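You operate a simulated robot arm through the tools that you are given. There is no shell and no other tool. Be economical: measure what you need, move in short steps, check, and stop when the job is done.

Carry out the task below with a simulated robot arm. There is one attempt and no reset: what you move stays moved.

TASK
Take the blue plastic stud and put it on top of the yellow sample mould.

The check looks at the end state, three seconds after you hand in, the way a careful person would. Anything else that was tipped, shoved, dropped, spilled or broken makes it a failure.

THE ROBOT
A 7-joint arm with a two-finger parallel gripper, fixed in place. Base frame: the origin is at the foot of the arm, x ahead of it, y to its left, z up; the work surface is at about z = 0. Units: mm, degrees, N and s.
With the tool pointing down near the work surface it reaches from about 220 to 580 mm from the base axis. Its first joint turns from -66.0 to 66.0 degrees. Payload 2.5 kg.
The TCP is the grasp point between the finger pads, 23 mm short of the fingertips. In the tool frame z runs along the fingers and y along their closing line. Largest opening 94 mm; finger width 38, thickness 10; the body of the gripper, 54 by 96 mm, starts 39 mm behind the TCP.
Orientation is that of the tool frame in the base frame, as [roll, pitch, yaw] about the fixed x, y, z axes, in that order (R = Rz(yaw) Ry(pitch) Rx(roll)). With the fingers straight down and closing along the base's y, the tool's x points along the base's -x, its y along +y and its z along -z.

THE INTERFACE
- The arm moves only by the tool move_arm. Its argument "increments" is a list of rows, each an object (a shift or turn left out is 0, a gripper value left out holds the last) with "grip": the opening, from 0 (shut) to 1 (fully open); "offset": the shift along the tool's x, y, z in units of 100 mm (1.0 is 100 mm), a list of three; "turn": the turn, a rotation vector about the tool's x, y, z in units of 180 degrees (1.0 is 180 degrees), a list of three. In form: [{"grip": grip, "offset": [tx, ty, tz], "turn": [wx, wy, wz]}, ...]. A call has 1 to 12 rows; each row is the pose to reach, as a shift and turn from the pose commanded when the call began, along the tool's axes at that moment. A call with a number of a shift or a turn outside -1 to 1 is refused whole. Each row takes 0.2 s and may step no farther than 50 mm and 8.6 degrees from the row before; otherwise, or with a gripper value out of range, the whole call is refused. Where a pose cannot be reached the arm comes as near as it can. A force on the tool above 40 N (or 10 N above the force at the start of the call, whichever is more), or a blocked arm, ends the call early, and 0.2 s more pass. Each finger travels about 108 mm/s and halts on what it meets, pressing with about 45 N; the grip force reading is that of the motor and also rises with nothing between the fingers. The clock runs only during rows and for 0.2 s after the last one: add rows that repeat a pose to give the fingers time. It gives the time, the measured TCP pose, the force on the tool (base axes), the opening and the grip force at its end, in the units of the frame above (readings bear some noise), and new pictures: "views" is both (left out), scene, wrist or none.
- Cameras (640 x 400 px; columns grow to the right, rows downward): "scene" is fixed at [109, -397.7, 549.5]; the picture's right is [0.90, -0.44, 0.00], its down [-0.23, -0.47, -0.86] and it looks along [0.37, 0.77, -0.52] (base axes); focal length 322 px, centre (320, 200). "wrist" rides on the gripper at [-39, 0, -44] in the tool frame; the picture's right is [0.00, -1.00, 0.00], its down [0.97, 0.00, -0.24] and it looks along [0.24, 0.00, 0.97] (tool axes); focal length 218 px, centre (320, 200). There is no depth. A picture from a camera that has moved, and an enlarged one, comes with that camera's place and axes in the base frame and with its lens.
- enlarge(camera, box): a new picture of the part [left, top, right, bottom] of that camera's present view, enlarged. It takes no simulated time.
- job_done(): hands the job in; it is judged then, once.

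Go step by step. Nothing tells you positions but the pictures and the camera data: compare them with the known pose of the tool, close in by small moves and look again before you grip or let go. The budget is 90 turns and 150 pictures, counting those below and the enlarged ones. Unless the task says otherwise, let go and move clear before handing in, and close with one line.

The tools are called after "Call:" as a command line: name --argument value ..., lists and objects as JSON in quotes. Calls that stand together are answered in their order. move_arm: Moves the arm, as the interface text tells. Its arguments: {"type":"object","properties":{"increments":{"type":"array","items":{"type":"object","properties":{"grip":{"type":"number"},"offset":{"type":"array","items":{"type":"number"}},"turn":{"type":"array","items":{"type":"number"}}}}},"views":{"type":"string","enum":["both","scene","wrist","none"]}},"required":["increments"]} The other tools are called the same way: enlarge (camera, box) takes an enlarged picture of a part of a camera's view; job_done () hands the job in.

At the start:

```text
clock: 0.0
position: [354.3, 21.4, 340.8]
tcp_rot: [179.9, -0.1, -180.0]
wrist_force: [1.2, -0.1, 0.7]
finger_gap: 94.1
grip_force: 0.1
```

scene: 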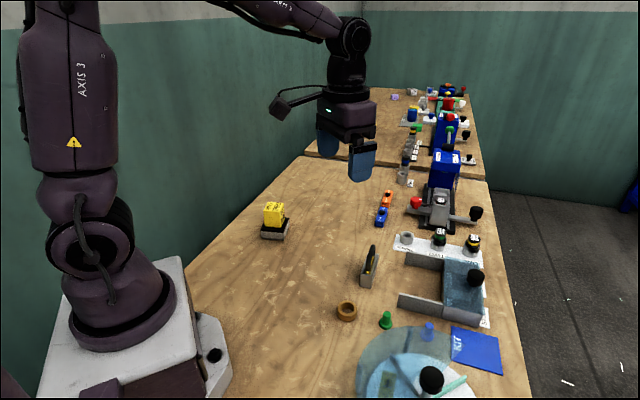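
wrist: 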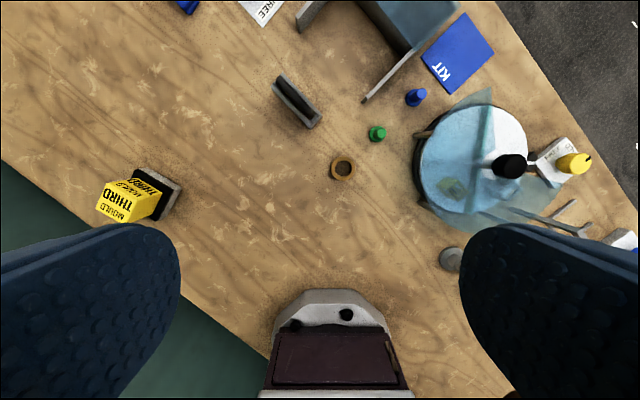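

I see a blue stud near the transparent disc and a yellow block labelled "MOULD" on the left side. I'll enlarge for detail before moving.

Call:
enlarge --camera "scene" --box '[340, 280, 520, 400]'

Call:
enlarge --camera "scene" --box '[230, 180, 320, 250]'

Call:
enlarge --camera "wrist" --box '[350, 50, 610, 240]'

Call:
enlarge --camera "wrist" --box '[80, 140, 200, 240]'

```text
3.33 times, centred on (430, 340) of scene
camera zoom: at [109.0, -397.7, 549.5], right [0.9, -0.44, 0.0], down [-0.23, -0.47, -0.86], along [0.37, 0.77, -0.52], focal length 1072 px, centre (-47, -267)
```

zoom: 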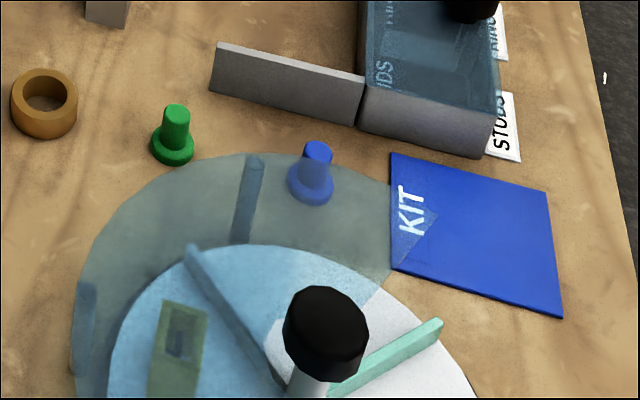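

```text
5.71 times, centred on (275, 215) of scene
camera zoom: at [109.0, -397.7, 549.5], right [0.9, -0.44, 0.0], down [-0.23, -0.47, -0.86], along [0.37, 0.77, -0.52], focal length 1838 px, centre (577, 114)
```

zoom: 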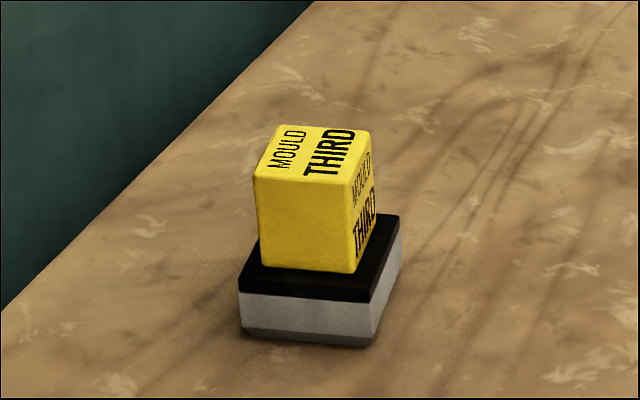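

```text
2.11 times, centred on (480, 145) of wrist
camera zoom: at [394.9, 20.8, 386.5], right [0.0, -1.0, 0.0], down [-0.97, 0.0, 0.24], along [-0.24, 0.0, -0.97], focal length 460 px, centre (-17, 316)
```

zoom: 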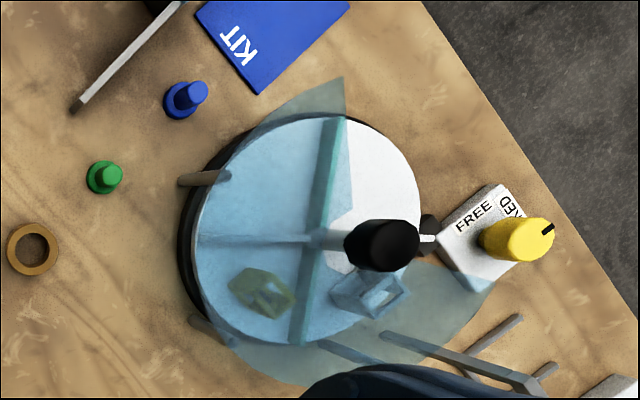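

```text
4.00 times, centred on (140, 190) of wrist
camera zoom: at [394.9, 20.8, 386.5], right [0.0, -1.0, 0.0], down [-0.97, 0.0, 0.24], along [-0.24, 0.0, -0.97], focal length 873 px, centre (1040, 240)
```

zoom: 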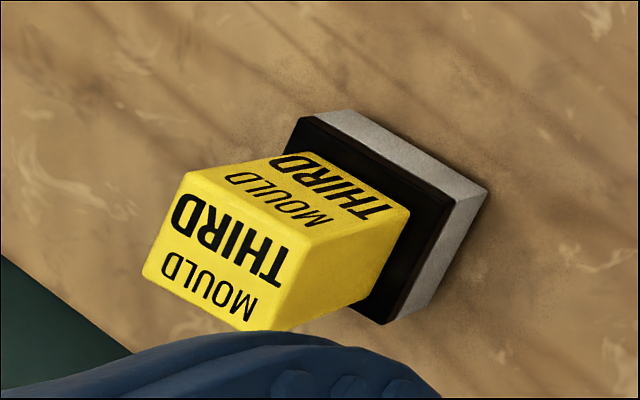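

The block on the stand is labelled "THIRD MOULD". Before choosing, I'll check the rest of the scene for other studs or moulds.

Call:
enlarge --camera "scene" --box '[360, 180, 500, 330]'

Call:
enlarge --camera "scene" --box '[370, 75, 490, 190]'

Call:
enlarge --camera "scene" --box '[340, 340, 480, 400]'

```text
2.67 times, centred on (430, 255) of scene
camera zoom: at [109.0, -397.7, 549.5], right [0.9, -0.44, 0.0], down [-0.23, -0.47, -0.86], along [0.37, 0.77, -0.52], focal length 858 px, centre (27, 53)
```

zoom: 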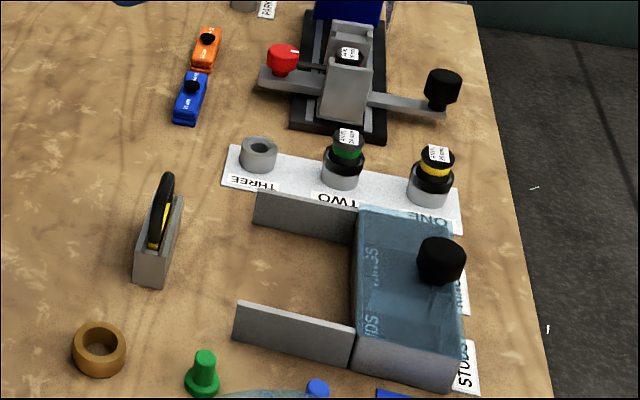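

```text
3.48 times, centred on (430, 132) of scene
camera zoom: at [109.0, -397.7, 549.5], right [0.9, -0.44, 0.0], down [-0.23, -0.47, -0.86], along [0.37, 0.77, -0.52], focal length 1119 px, centre (-63, 435)
```

zoom: 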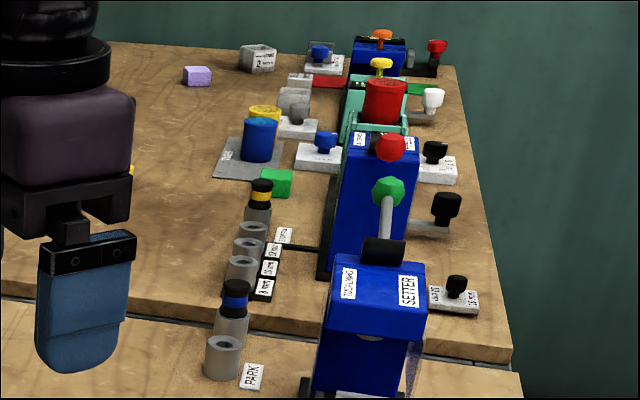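

```text
4.57 times, centred on (410, 370) of scene
camera zoom: at [109.0, -397.7, 549.5], right [0.9, -0.44, 0.0], down [-0.23, -0.47, -0.86], along [0.37, 0.77, -0.52], focal length 1470 px, centre (-91, -577)
```

zoom: 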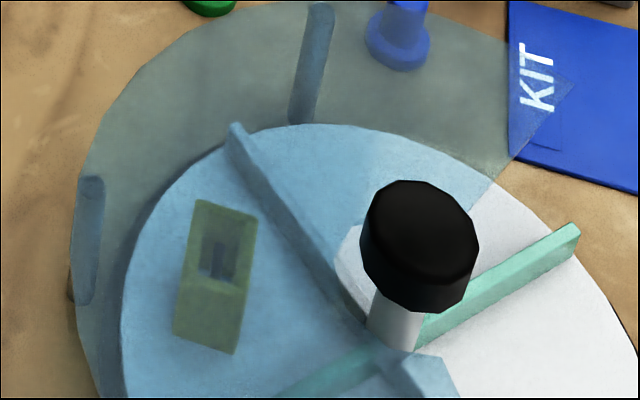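

The stud stands at about (466, -134), roughly 30 mm outside the rim of the transparent cover, which is at z≈70. The mould's top is at about (313, 318, 79). I'll move partway towards the stud and turn the gripper 45°, so that it closes along the line between the cover and the grey fence.

Call:
move_arm --increments '[{"grip": 1, "offset": [-0.16, -0.2, 0.1], "turn": [0, 0, -0.0417]}, {"offset": [-0.32, -0.4, 0.2], "turn": [0, 0, -0.0833]}, {"offset": [-0.48, -0.6, 0.3], "turn": [0, 0, -0.125]}, {"offset": [-0.64, -0.8, 0.4], "turn": [0, 0, -0.1667]}, {"offset": [-0.8, -0.9, 0.5], "turn": [0, 0, -0.2083]}, {"offset": [-0.95, -1.0, 0.6], "turn": [0, 0, -0.25]}, {"offset": [-0.95, -1.0, 0.6], "turn": [0, 0, -0.25]}]'

```text
clock: 1.6
position: [450.4, -79.8, 280.8]
tcp_rot: [180.0, 0.0, -134.9]
wrist_force: [-0.1, 0.7, -0.3]
finger_gap: 94.0
grip_force: 0.1
camera wrist: at [478.6, -52.0, 325.8], right [0.71, -0.71, 0.0], down [-0.69, -0.69, 0.24], along [-0.17, -0.17, -0.97], focal length 218 px, centre (320, 200)
```

scene: 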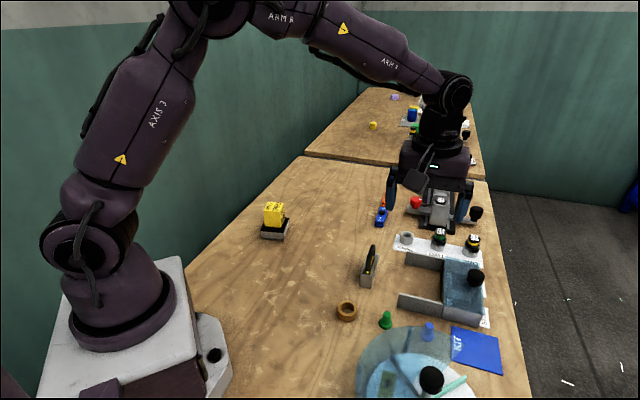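
wrist: 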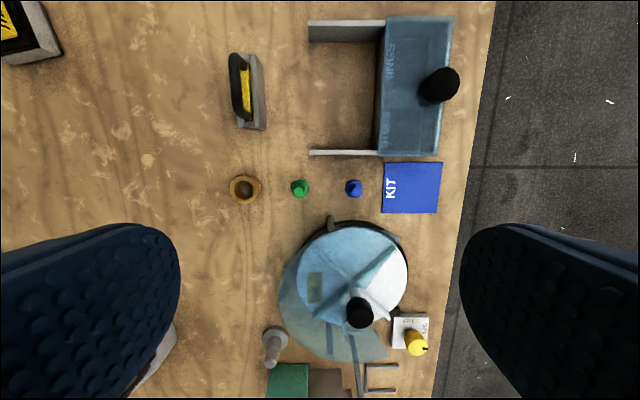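

The corridor lines up well; the stud's base is at about (467, -136). I'll come down above it to z≈150 and look again.

Call:
move_arm --increments '[{"grip": 1, "offset": [0.1, -0.25, 0.3]}, {"offset": [0.22, -0.5, 0.65]}, {"offset": [0.22, -0.5, 1.0]}, {"grip": 0.6, "offset": [0.22, -0.5, 1.3]}, {"offset": [0.22, -0.5, 1.3]}]'

Call:
enlarge --camera "wrist" --box '[220, 60, 460, 260]'

Call:
enlarge --camera "scene" --box '[360, 200, 520, 360]'

```text
refused: 1.3 is not a number from -1 to 1
```

```text
2.00 times, centred on (340, 160) of wrist
camera zoom: at [478.6, -52.0, 325.8], right [0.71, -0.71, 0.0], down [-0.69, -0.69, 0.24], along [-0.17, -0.17, -0.97], focal length 436 px, centre (280, 280)
```

zoom: 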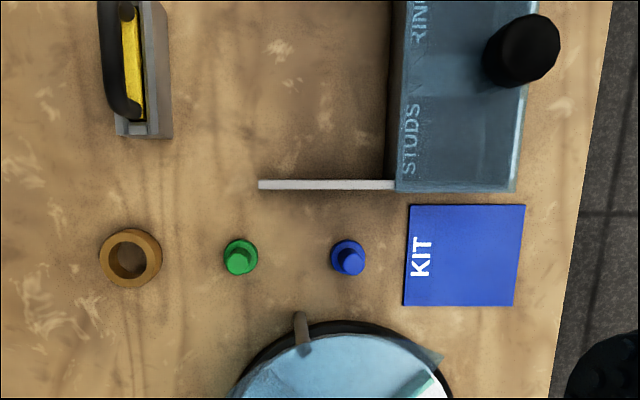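

```text
2.50 times, centred on (440, 280) of scene
camera zoom: at [109.0, -397.7, 549.5], right [0.9, -0.44, 0.0], down [-0.23, -0.47, -0.86], along [0.37, 0.77, -0.52], focal length 804 px, centre (20, 0)
```

zoom: 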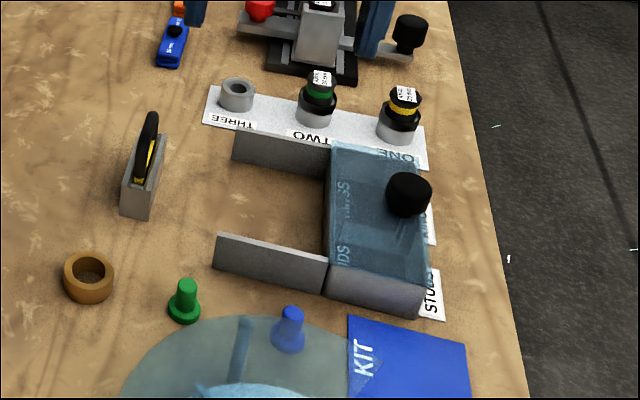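

The row limit is 1.0, so I'll repeat that with a smaller descent.

Call:
move_arm --increments '[{"grip": 1, "offset": [0.1, -0.25, 0.3]}, {"offset": [0.2, -0.5, 0.65]}, {"grip": 0.6, "offset": [0.2, -0.5, 1.0]}, {"offset": [0.2, -0.5, 1.0]}]'

Call:
enlarge --camera "wrist" --box '[220, 60, 460, 260]'

```text
clock: 2.6
position: [471.6, -127.3, 182.6]
tcp_rot: [180.0, 0.0, -135.0]
wrist_force: [-0.7, 0.2, 0.3]
finger_gap: 56.2
grip_force: 0.1
camera wrist: at [499.6, -100.9, 226.3], right [0.71, -0.71, 0.0], down [-0.69, -0.69, 0.24], along [-0.17, -0.17, -0.97], focal length 218 px, centre (320, 200)
```

scene: 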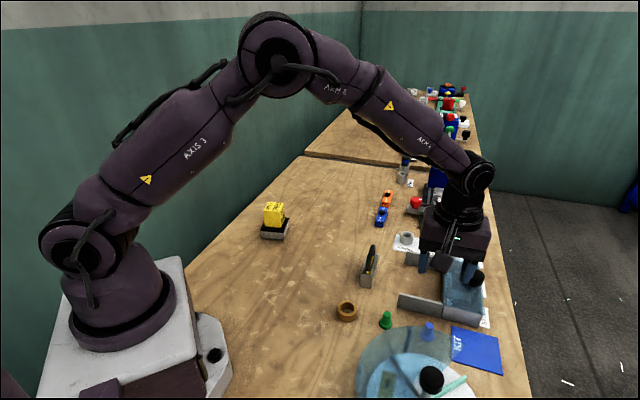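
wrist: 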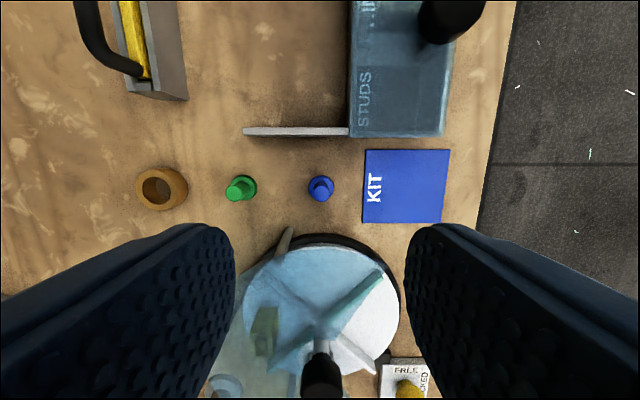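

```text
2.00 times, centred on (340, 160) of wrist
camera zoom: at [499.6, -100.9, 226.3], right [0.71, -0.71, 0.0], down [-0.69, -0.69, 0.24], along [-0.17, -0.17, -0.97], focal length 436 px, centre (280, 280)
```

zoom: 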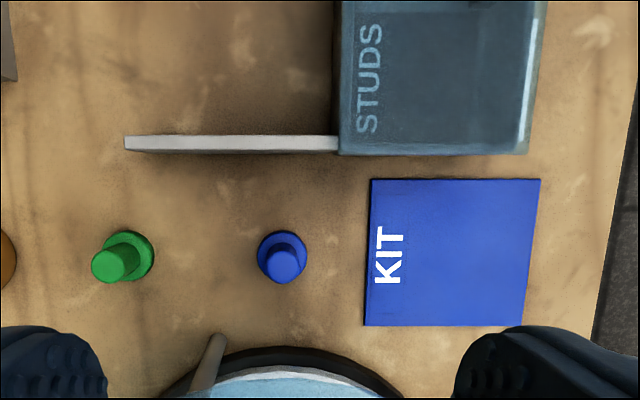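

The stud is nearly centred under the tool. I'll shift 3 mm away from the cover and come down to z≈85 to check clearance.

Call:
move_arm --increments '[{"offset": [-0.03, -0.01, 0.3]}, {"offset": [-0.03, -0.01, 0.6]}, {"offset": [-0.03, -0.01, 0.97]}, {"offset": [-0.03, -0.01, 0.97]}]'

Call:
enlarge --camera "scene" --box '[360, 240, 520, 400]'

```text
clock: 3.6
position: [475.0, -126.0, 85.4]
tcp_rot: [180.0, 0.0, -134.9]
wrist_force: [0.5, 0.4, 0.6]
finger_gap: 56.4
grip_force: 0.0
camera wrist: at [503.3, -99.6, 130.0], right [0.71, -0.71, 0.0], down [-0.69, -0.69, 0.24], along [-0.17, -0.17, -0.97], focal length 218 px, centre (320, 200)
```

scene: 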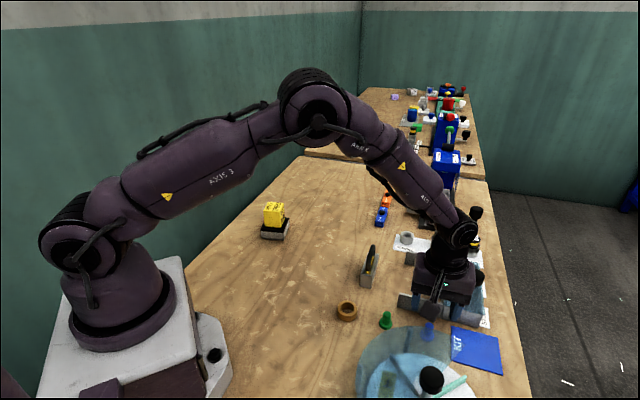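
wrist: 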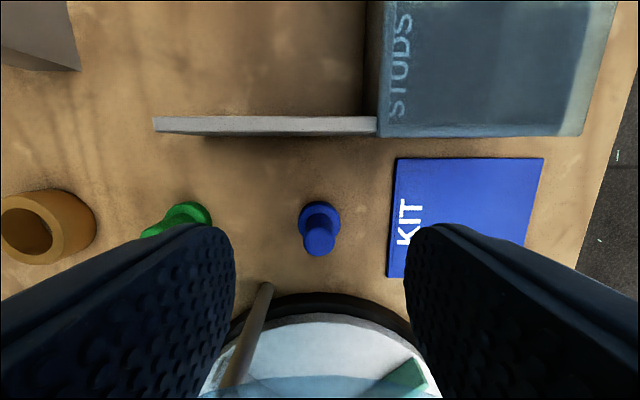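

```text
2.50 times, centred on (440, 320) of scene
camera zoom: at [109.0, -397.7, 549.5], right [0.9, -0.44, 0.0], down [-0.23, -0.47, -0.86], along [0.37, 0.77, -0.52], focal length 804 px, centre (20, -100)
```

zoom: 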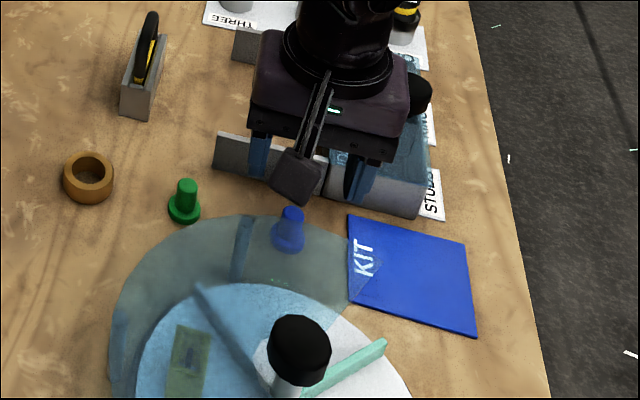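

The stud sits about 4 mm towards the cover from the pad centre, as I wanted. A box also hangs on the carousel side of the gripper, so I'll come down in stages and watch its gap to the black knob.

Call:
move_arm --increments '[{"offset": [-0.01, 0, 0.15]}, {"offset": [-0.01, 0, 0.3]}, {"offset": [-0.01, 0, 0.3]}]'

Call:
enlarge --camera "scene" --box '[360, 260, 520, 400]'

```text
clock: 4.4
position: [475.0, -124.3, 55.9]
tcp_rot: [-179.9, 0.0, -135.0]
wrist_force: [-0.5, -0.6, 1.0]
finger_gap: 56.2
grip_force: 0.0
camera wrist: at [503.3, -98.8, 99.5], right [0.71, -0.71, 0.0], down [-0.69, -0.69, 0.24], along [-0.17, -0.17, -0.97], focal length 218 px, centre (320, 200)
```

scene: 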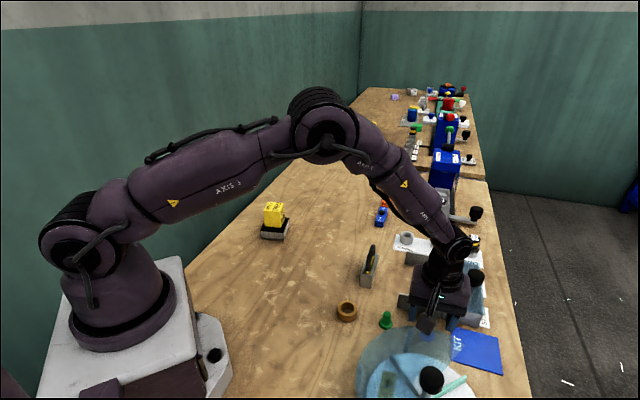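
wrist: 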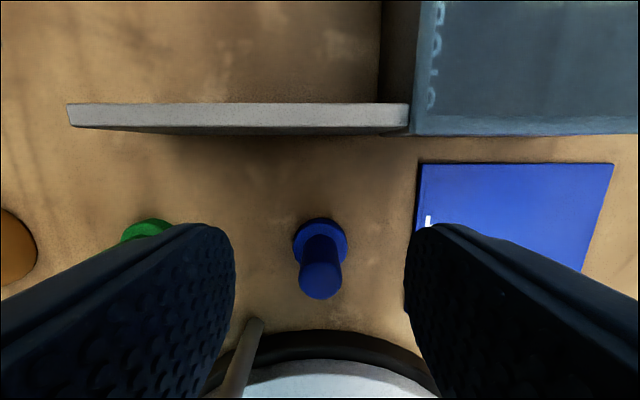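

```text
2.86 times, centred on (440, 330) of scene
camera zoom: at [109.0, -397.7, 549.5], right [0.9, -0.44, 0.0], down [-0.23, -0.47, -0.86], along [0.37, 0.77, -0.52], focal length 919 px, centre (-23, -171)
```

zoom: 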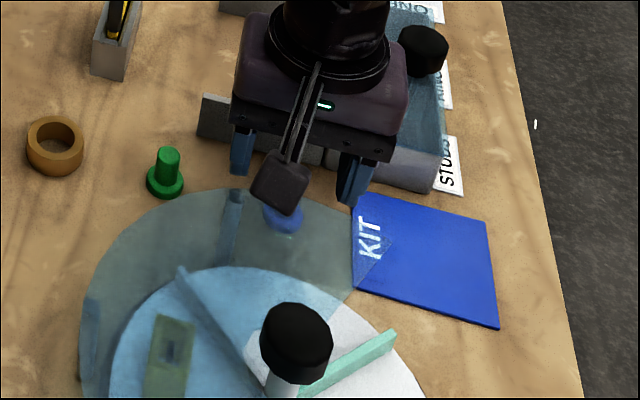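

There's ample room between the box and the knob. I'll go down 21 mm, so the fingertips are at z≈12 just above the flange, and close on the pin.

Call:
move_arm --increments '[{"grip": 0.6, "offset": [0, 0, 0.1]}, {"offset": [0, 0, 0.21]}, {"offset": [0, 0, 0.21]}]'

```text
clock: 5.2
position: [475.0, -125.9, 35.1]
tcp_rot: [-179.9, 0.1, -135.0]
wrist_force: [0.1, 0.6, 0.0]
finger_gap: 56.2
grip_force: 0.0
camera wrist: at [503.4, -98.6, 78.8], right [0.71, -0.71, 0.0], down [-0.69, -0.69, 0.24], along [-0.17, -0.17, -0.97], focal length 218 px, centre (320, 200)
```

scene: 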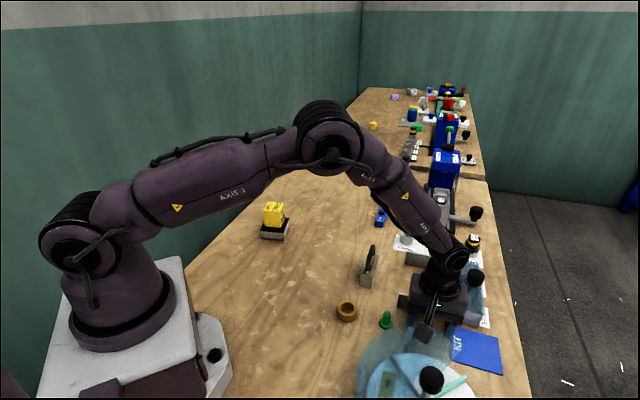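
wrist: 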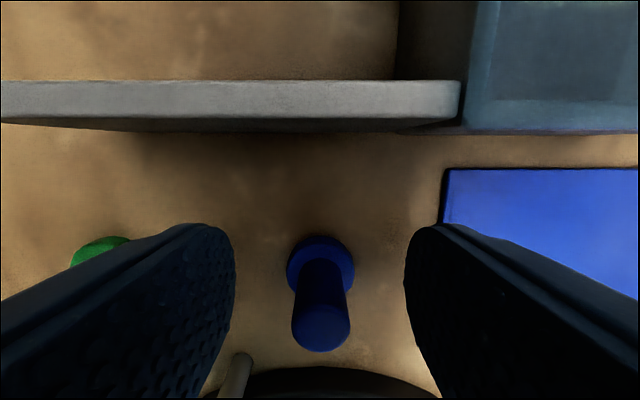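

Clear all round with the stud between the pads. I'll close gently, one step at a time.

Call:
move_arm --increments '[{"grip": 0.3}, {"grip": 0.15}, {"grip": 0.05}, {"grip": 0.05}, {"grip": 0.05}]' --views "wrist"

```text
clock: 6.4
position: [474.4, -125.0, 36.1]
tcp_rot: [180.0, 0.0, -135.1]
wrist_force: [-0.1, -0.1, 0.3]
finger_gap: 13.8
grip_force: 45.4
camera wrist: at [503.3, -98.6, 78.9], right [0.71, -0.71, 0.0], down [-0.69, -0.69, 0.24], along [-0.17, -0.17, -0.97], focal length 218 px, centre (320, 200)
```

wrist: 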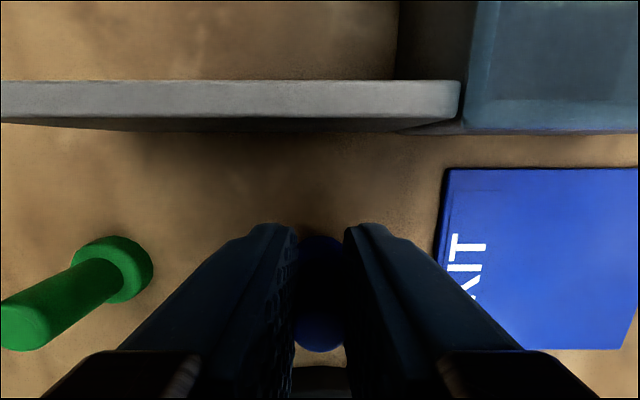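

The stud is held with a 13.8 mm gap and its bottom about 35 mm below the TCP. I'll lift straight up.

Call:
move_arm --increments '[{"offset": [0, 0, -0.2]}, {"offset": [0, 0, -0.5]}, {"offset": [0, 0, -0.95]}, {"offset": [0, 0, -0.95]}]' --views "none"

Call:
move_arm --increments '[{"offset": [0, 0, -0.4]}, {"offset": [0, 0, -0.8]}, {"offset": [0, 0, -0.8]}]'

```text
clock: 7.4
position: [476.1, -125.1, 129.8]
tcp_rot: [180.0, 0.0, -135.1]
wrist_force: [0.4, -0.4, -0.6]
finger_gap: 13.6
grip_force: 45.3
```

```text
clock: 8.2
position: [474.8, -125.6, 209.1]
tcp_rot: [180.0, -0.1, -135.0]
wrist_force: [-1.4, -0.5, -0.4]
finger_gap: 13.4
grip_force: 44.9
camera wrist: at [503.7, -98.3, 254.0], right [0.71, -0.71, 0.0], down [-0.69, -0.69, 0.24], along [-0.17, -0.17, -0.97], focal length 218 px, centre (320, 200)
```

scene: 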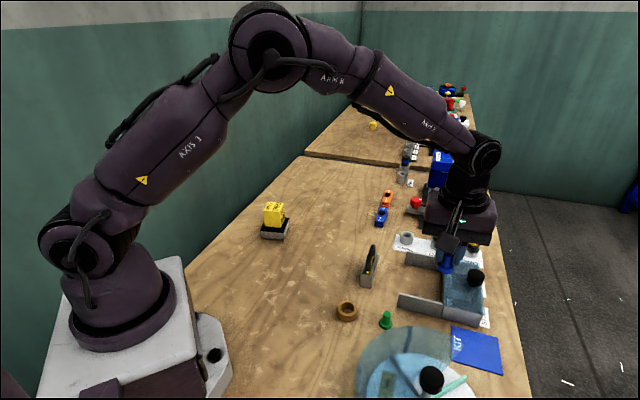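
wrist: 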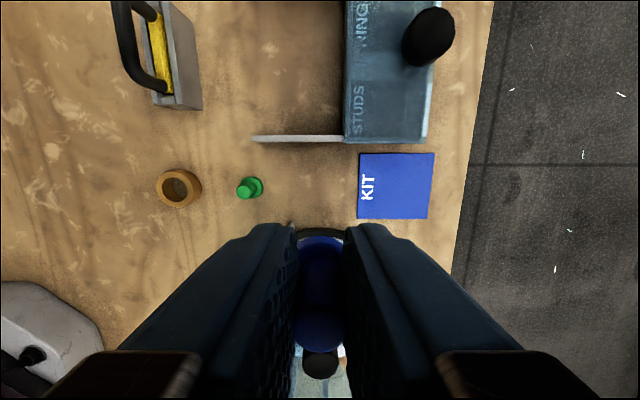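

The stud came up cleanly. I'll carry it at z≈210 across to the mould, keeping the same orientation.

Call:
move_arm --increments '[{"offset": [-0.1, 0.25, 0]}, {"offset": [-0.25, 0.6, 0]}, {"offset": [-0.45, 1.0, 0]}, {"offset": [-0.45, 1.0, 0]}]' --views "none"

Call:
move_arm --increments '[{"offset": [-0.1, 0.25, 0]}, {"offset": [-0.25, 0.6, 0]}, {"offset": [-0.45, 1.0, 0]}, {"offset": [-0.45, 1.0, 0]}]' --views "none"

Call:
move_arm --increments '[{"offset": [-0.1, 0.25, 0]}, {"offset": [-0.25, 0.6, 0]}, {"offset": [-0.45, 1.0, 0]}, {"offset": [-0.45, 1.0, 0]}]'

```text
clock: 9.2
position: [437.1, -22.0, 208.6]
tcp_rot: [-180.0, -0.1, -135.0]
wrist_force: [0.3, -0.5, -0.1]
finger_gap: 13.7
grip_force: 44.7
```

```text
clock: 10.2
position: [398.7, 79.5, 208.1]
tcp_rot: [179.9, 0.0, -135.0]
wrist_force: [0.1, -0.5, 0.7]
finger_gap: 13.7
grip_force: 44.7
```

```text
clock: 11.2
position: [358.5, 183.1, 209.2]
tcp_rot: [180.0, 0.0, -135.0]
wrist_force: [-0.3, -0.9, -0.4]
finger_gap: 13.6
grip_force: 45.1
camera wrist: at [386.7, 209.7, 253.2], right [0.71, -0.71, 0.0], down [-0.69, -0.69, 0.24], along [-0.17, -0.17, -0.97], focal length 218 px, centre (320, 200)
```

scene: 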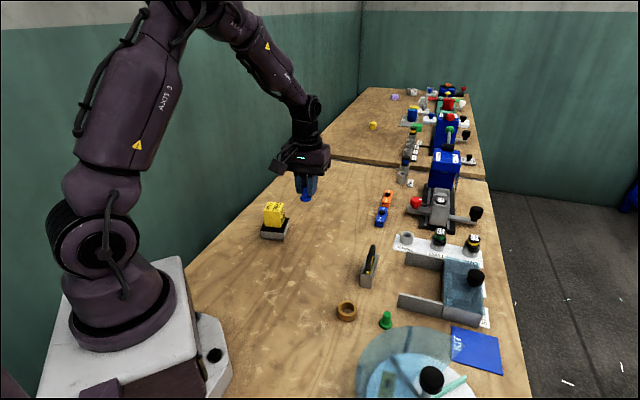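
wrist: 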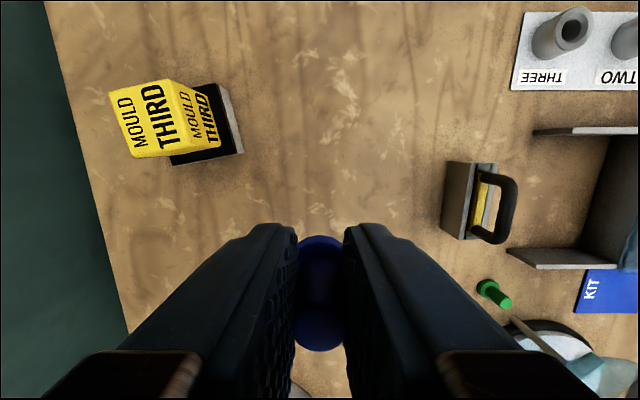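

The mould's top is at about (310, 315), z 80–87. I'll move most of the way and look again.

Call:
move_arm --increments '[{"offset": [-0.15, 0.3, 0]}, {"offset": [-0.35, 0.65, 0]}, {"offset": [-0.55, 1.0, 0]}, {"offset": [-0.55, 1.0, 0]}]'

Call:
enlarge --camera "scene" --box '[220, 130, 340, 250]'

```text
clock: 12.2
position: [327.6, 293.5, 209.2]
tcp_rot: [-179.9, 0.0, -135.1]
wrist_force: [-0.2, 0.1, -0.5]
finger_gap: 13.8
grip_force: 45.2
camera wrist: at [355.0, 319.1, 253.2], right [0.71, -0.71, 0.0], down [-0.69, -0.69, 0.24], along [-0.17, -0.17, -0.97], focal length 218 px, centre (320, 200)
```

scene: 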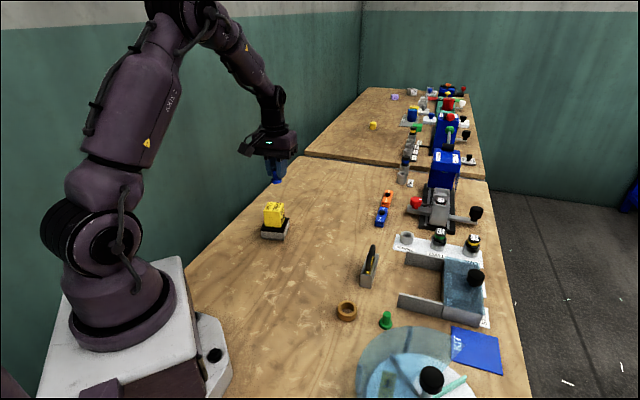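
wrist: 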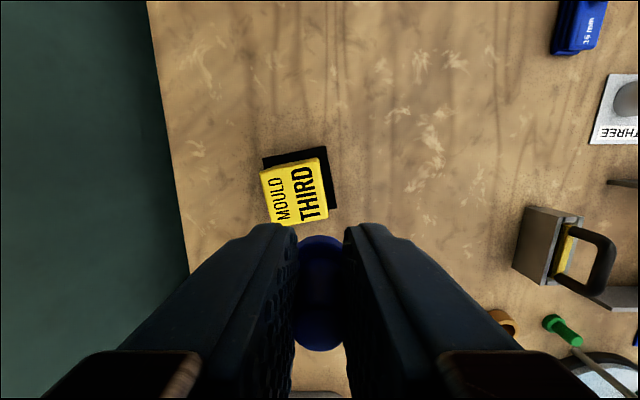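

```text
3.33 times, centred on (280, 190) of scene
camera zoom: at [109.0, -397.6, 549.5], right [0.9, -0.44, 0.0], down [-0.23, -0.47, -0.86], along [0.37, 0.77, -0.52], focal length 1072 px, centre (453, 233)
```

zoom: 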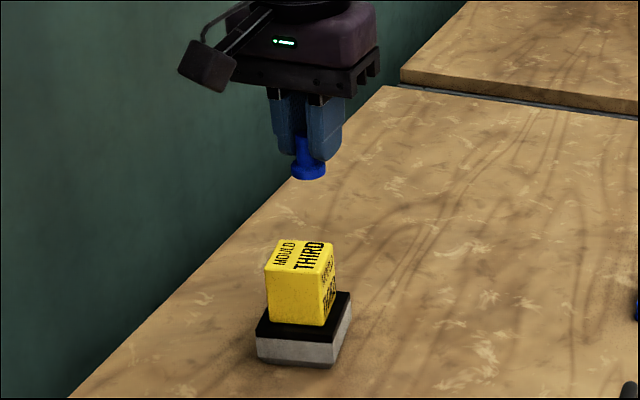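

Shift needed: about -7 mm in tool x and +20 mm in tool y to put the stud over the mould's centre. Then I'll come down to leave about 20 mm of clearance.

Call:
move_arm --increments '[{"offset": [-0.07, 0.2, 0]}, {"offset": [-0.07, 0.2, 0.3]}, {"offset": [-0.07, 0.2, 0.6]}, {"offset": [-0.07, 0.2, 0.68]}, {"offset": [-0.07, 0.2, 0.68]}]'

Call:
enlarge --camera "scene" --box '[220, 150, 320, 250]'

Call:
enlarge --camera "wrist" --box '[220, 150, 420, 350]'

```text
clock: 13.4
position: [316.8, 310.4, 140.8]
tcp_rot: [-180.0, 0.0, -135.0]
wrist_force: [-0.1, 0.3, 0.3]
finger_gap: 13.7
grip_force: 44.8
camera wrist: at [345.1, 337.5, 185.2], right [0.71, -0.71, 0.0], down [-0.69, -0.69, 0.24], along [-0.17, -0.17, -0.97], focal length 218 px, centre (320, 200)
```

scene: 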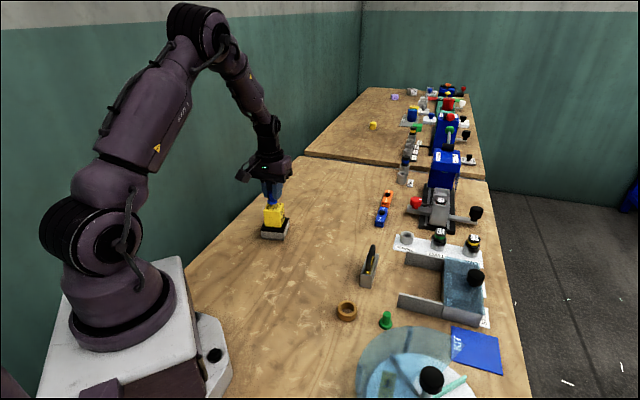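
wrist: 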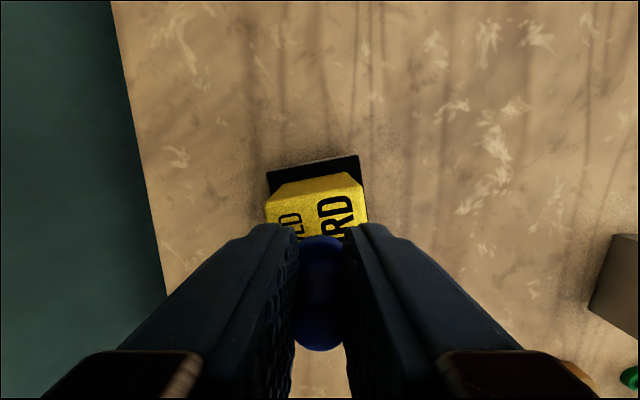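

```text
4.00 times, centred on (270, 200) of scene
camera zoom: at [109.0, -397.7, 549.5], right [0.9, -0.44, 0.0], down [-0.23, -0.47, -0.86], along [0.37, 0.77, -0.52], focal length 1286 px, centre (520, 200)
```

zoom: 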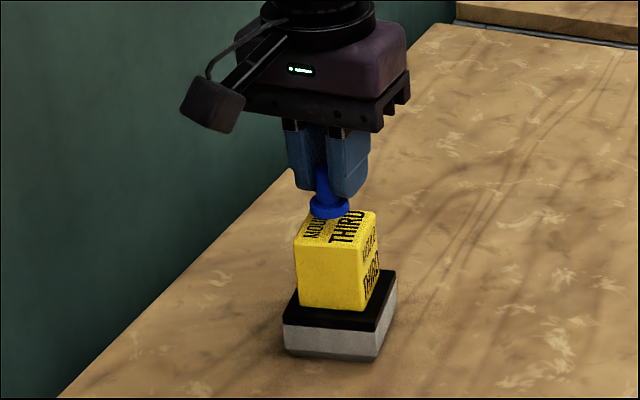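

```text
2.00 times, centred on (320, 250) of wrist
camera zoom: at [345.1, 337.5, 185.2], right [0.71, -0.71, 0.0], down [-0.69, -0.69, 0.24], along [-0.17, -0.17, -0.97], focal length 436 px, centre (320, 100)
```

zoom: 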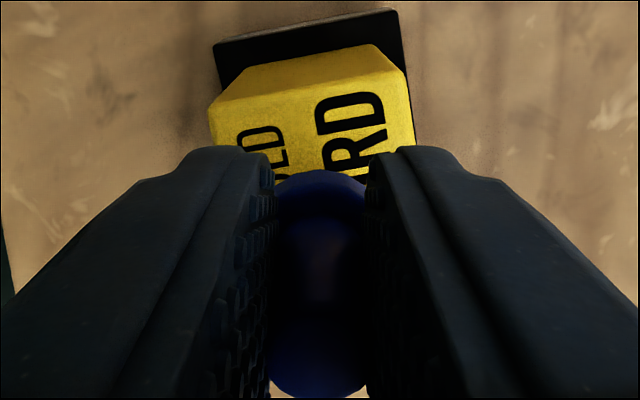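

The stud is over the mould's centre to within about 3 mm. I'll nudge it 2 mm and come down slowly, watching the force.

Call:
move_arm --increments '[{"offset": [0.02, 0.02, 0.06]}, {"offset": [0.02, 0.02, 0.12]}, {"offset": [0.02, 0.02, 0.16]}, {"offset": [0.02, 0.02, 0.16]}]' --views "none"

Call:
enlarge --camera "scene" --box '[240, 170, 310, 240]'

```text
clock: 14.4
position: [314.9, 310.2, 126.4]
tcp_rot: [179.9, 0.1, -135.0]
wrist_force: [-3.9, -4.0, 17.3]
finger_gap: 13.6
grip_force: 45.4
```

```text
5.71 times, centred on (275, 205) of scene
camera zoom: at [108.9, -397.7, 549.4], right [0.9, -0.44, 0.0], down [-0.23, -0.46, -0.86], along [0.37, 0.77, -0.52], focal length 1838 px, centre (577, 171)
```

zoom: 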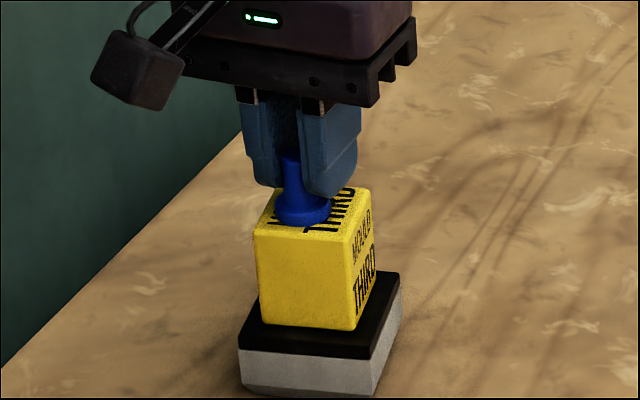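

The stud is touching the mould's top, centred within a few mm, with 17 N of force. I'll back off until the force is nearly gone before releasing.

Call:
move_arm --increments '[{"offset": [0, 0, -0.01]}, {"offset": [0, 0, -0.01]}]' --views "none"

```text
clock: 15.0
position: [314.8, 310.8, 125.6]
tcp_rot: [-180.0, 0.1, -134.9]
wrist_force: [1.3, 1.2, 5.1]
finger_gap: 13.6
grip_force: 44.8
```

Light contact at about 5 N. I'll open slowly to about 40 mm.

Call:
move_arm --increments '[{"grip": 0.17}, {"grip": 0.2}, {"grip": 0.25}, {"grip": 0.35}, {"grip": 0.45}, {"grip": 0.45}]'

Call:
enlarge --camera "scene" --box '[240, 170, 310, 240]'

```text
clock: 16.4
position: [313.1, 311.3, 127.0]
tcp_rot: [180.0, -0.1, -135.0]
wrist_force: [0.1, 0.1, 0.7]
finger_gap: 42.2
grip_force: 0.1
camera wrist: at [342.5, 337.4, 170.6], right [0.71, -0.71, 0.0], down [-0.69, -0.69, 0.24], along [-0.17, -0.17, -0.97], focal length 218 px, centre (320, 200)
```

scene: 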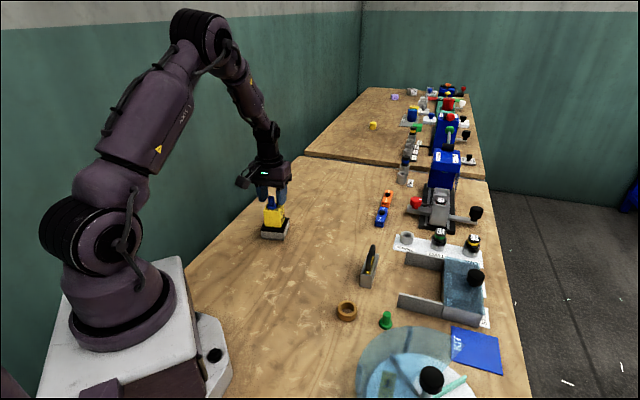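
wrist: 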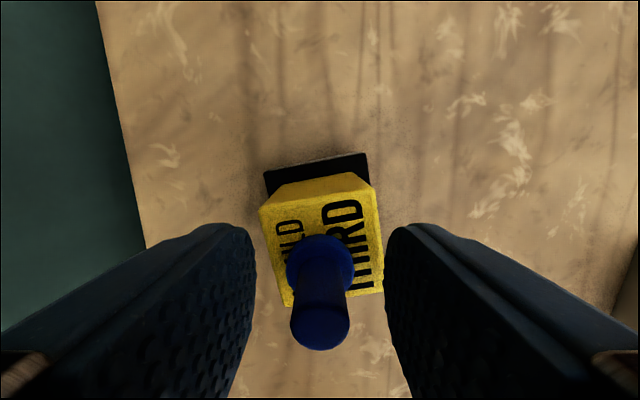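

```text
5.71 times, centred on (275, 205) of scene
camera zoom: at [109.0, -397.7, 549.5], right [0.9, -0.44, 0.0], down [-0.23, -0.47, -0.86], along [0.37, 0.77, -0.52], focal length 1838 px, centre (577, 171)
```

zoom: 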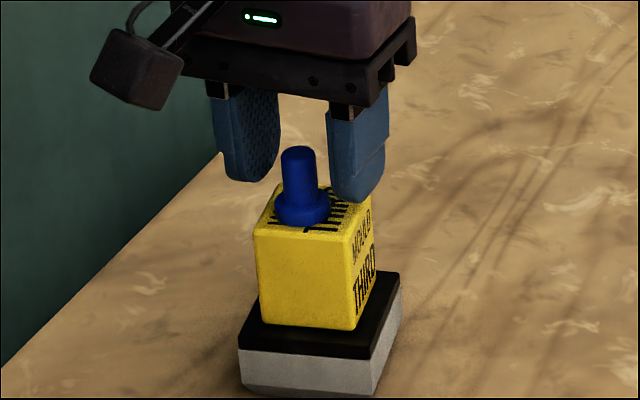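

The stud stands upright on the mould, fully within its top. I'll raise the gripper straight up.

Call:
move_arm --increments '[{"offset": [0, 0, -0.15]}, {"offset": [0, 0, -0.45]}, {"offset": [0, 0, -0.9]}, {"offset": [0, 0, -1.0]}, {"offset": [0, 0, -1.0]}]'

Call:
enlarge --camera "scene" --box '[240, 170, 310, 240]'

```text
clock: 17.6
position: [314.7, 310.1, 225.9]
tcp_rot: [-180.0, 0.0, -135.0]
wrist_force: [0.7, 0.4, -0.1]
finger_gap: 42.3
grip_force: 0.1
camera wrist: at [342.9, 337.7, 271.0], right [0.71, -0.71, 0.0], down [-0.69, -0.69, 0.24], along [-0.17, -0.17, -0.97], focal length 218 px, centre (320, 200)
```

scene: 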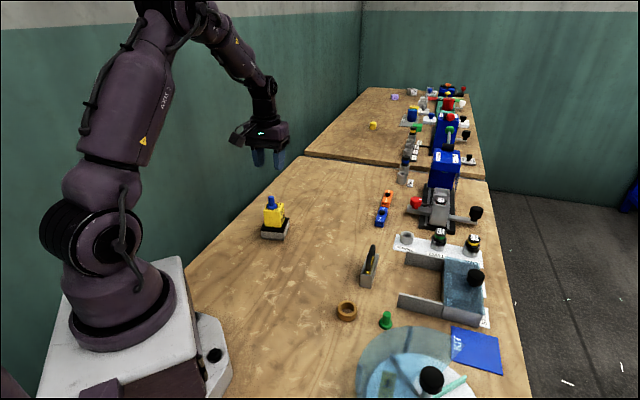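
wrist: 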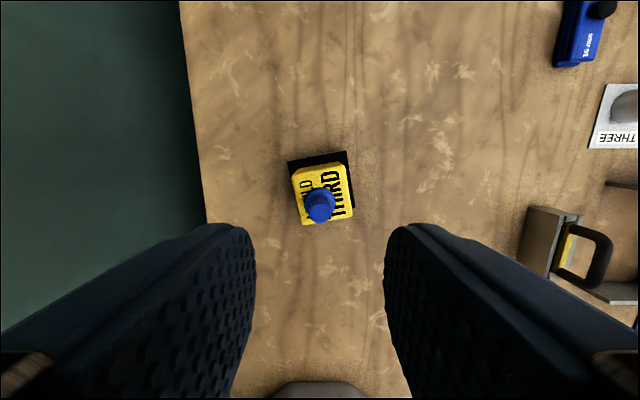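

```text
5.71 times, centred on (275, 205) of scene
camera zoom: at [109.0, -397.7, 549.5], right [0.9, -0.44, 0.0], down [-0.23, -0.47, -0.86], along [0.37, 0.77, -0.52], focal length 1838 px, centre (577, 171)
```

zoom: 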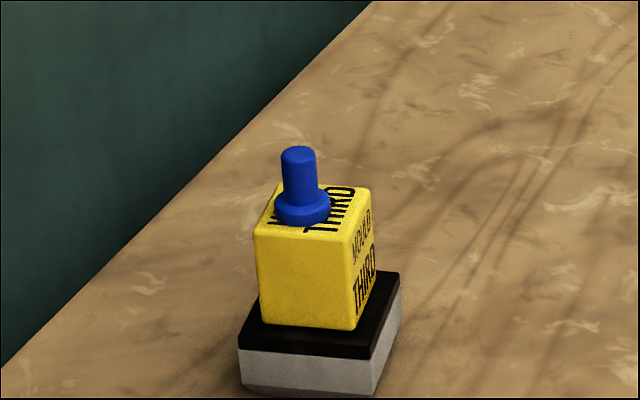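

The stud stands upright and stable on the mould, the gripper is clear, and nothing else has moved. I'm handing in.

Call:
job_done

```text
The job is handed in.
```

The blue stud is standing upright on top of the yellow block labelled "THIRD MOULD"; the gripper is clear and nothing else was disturbed.
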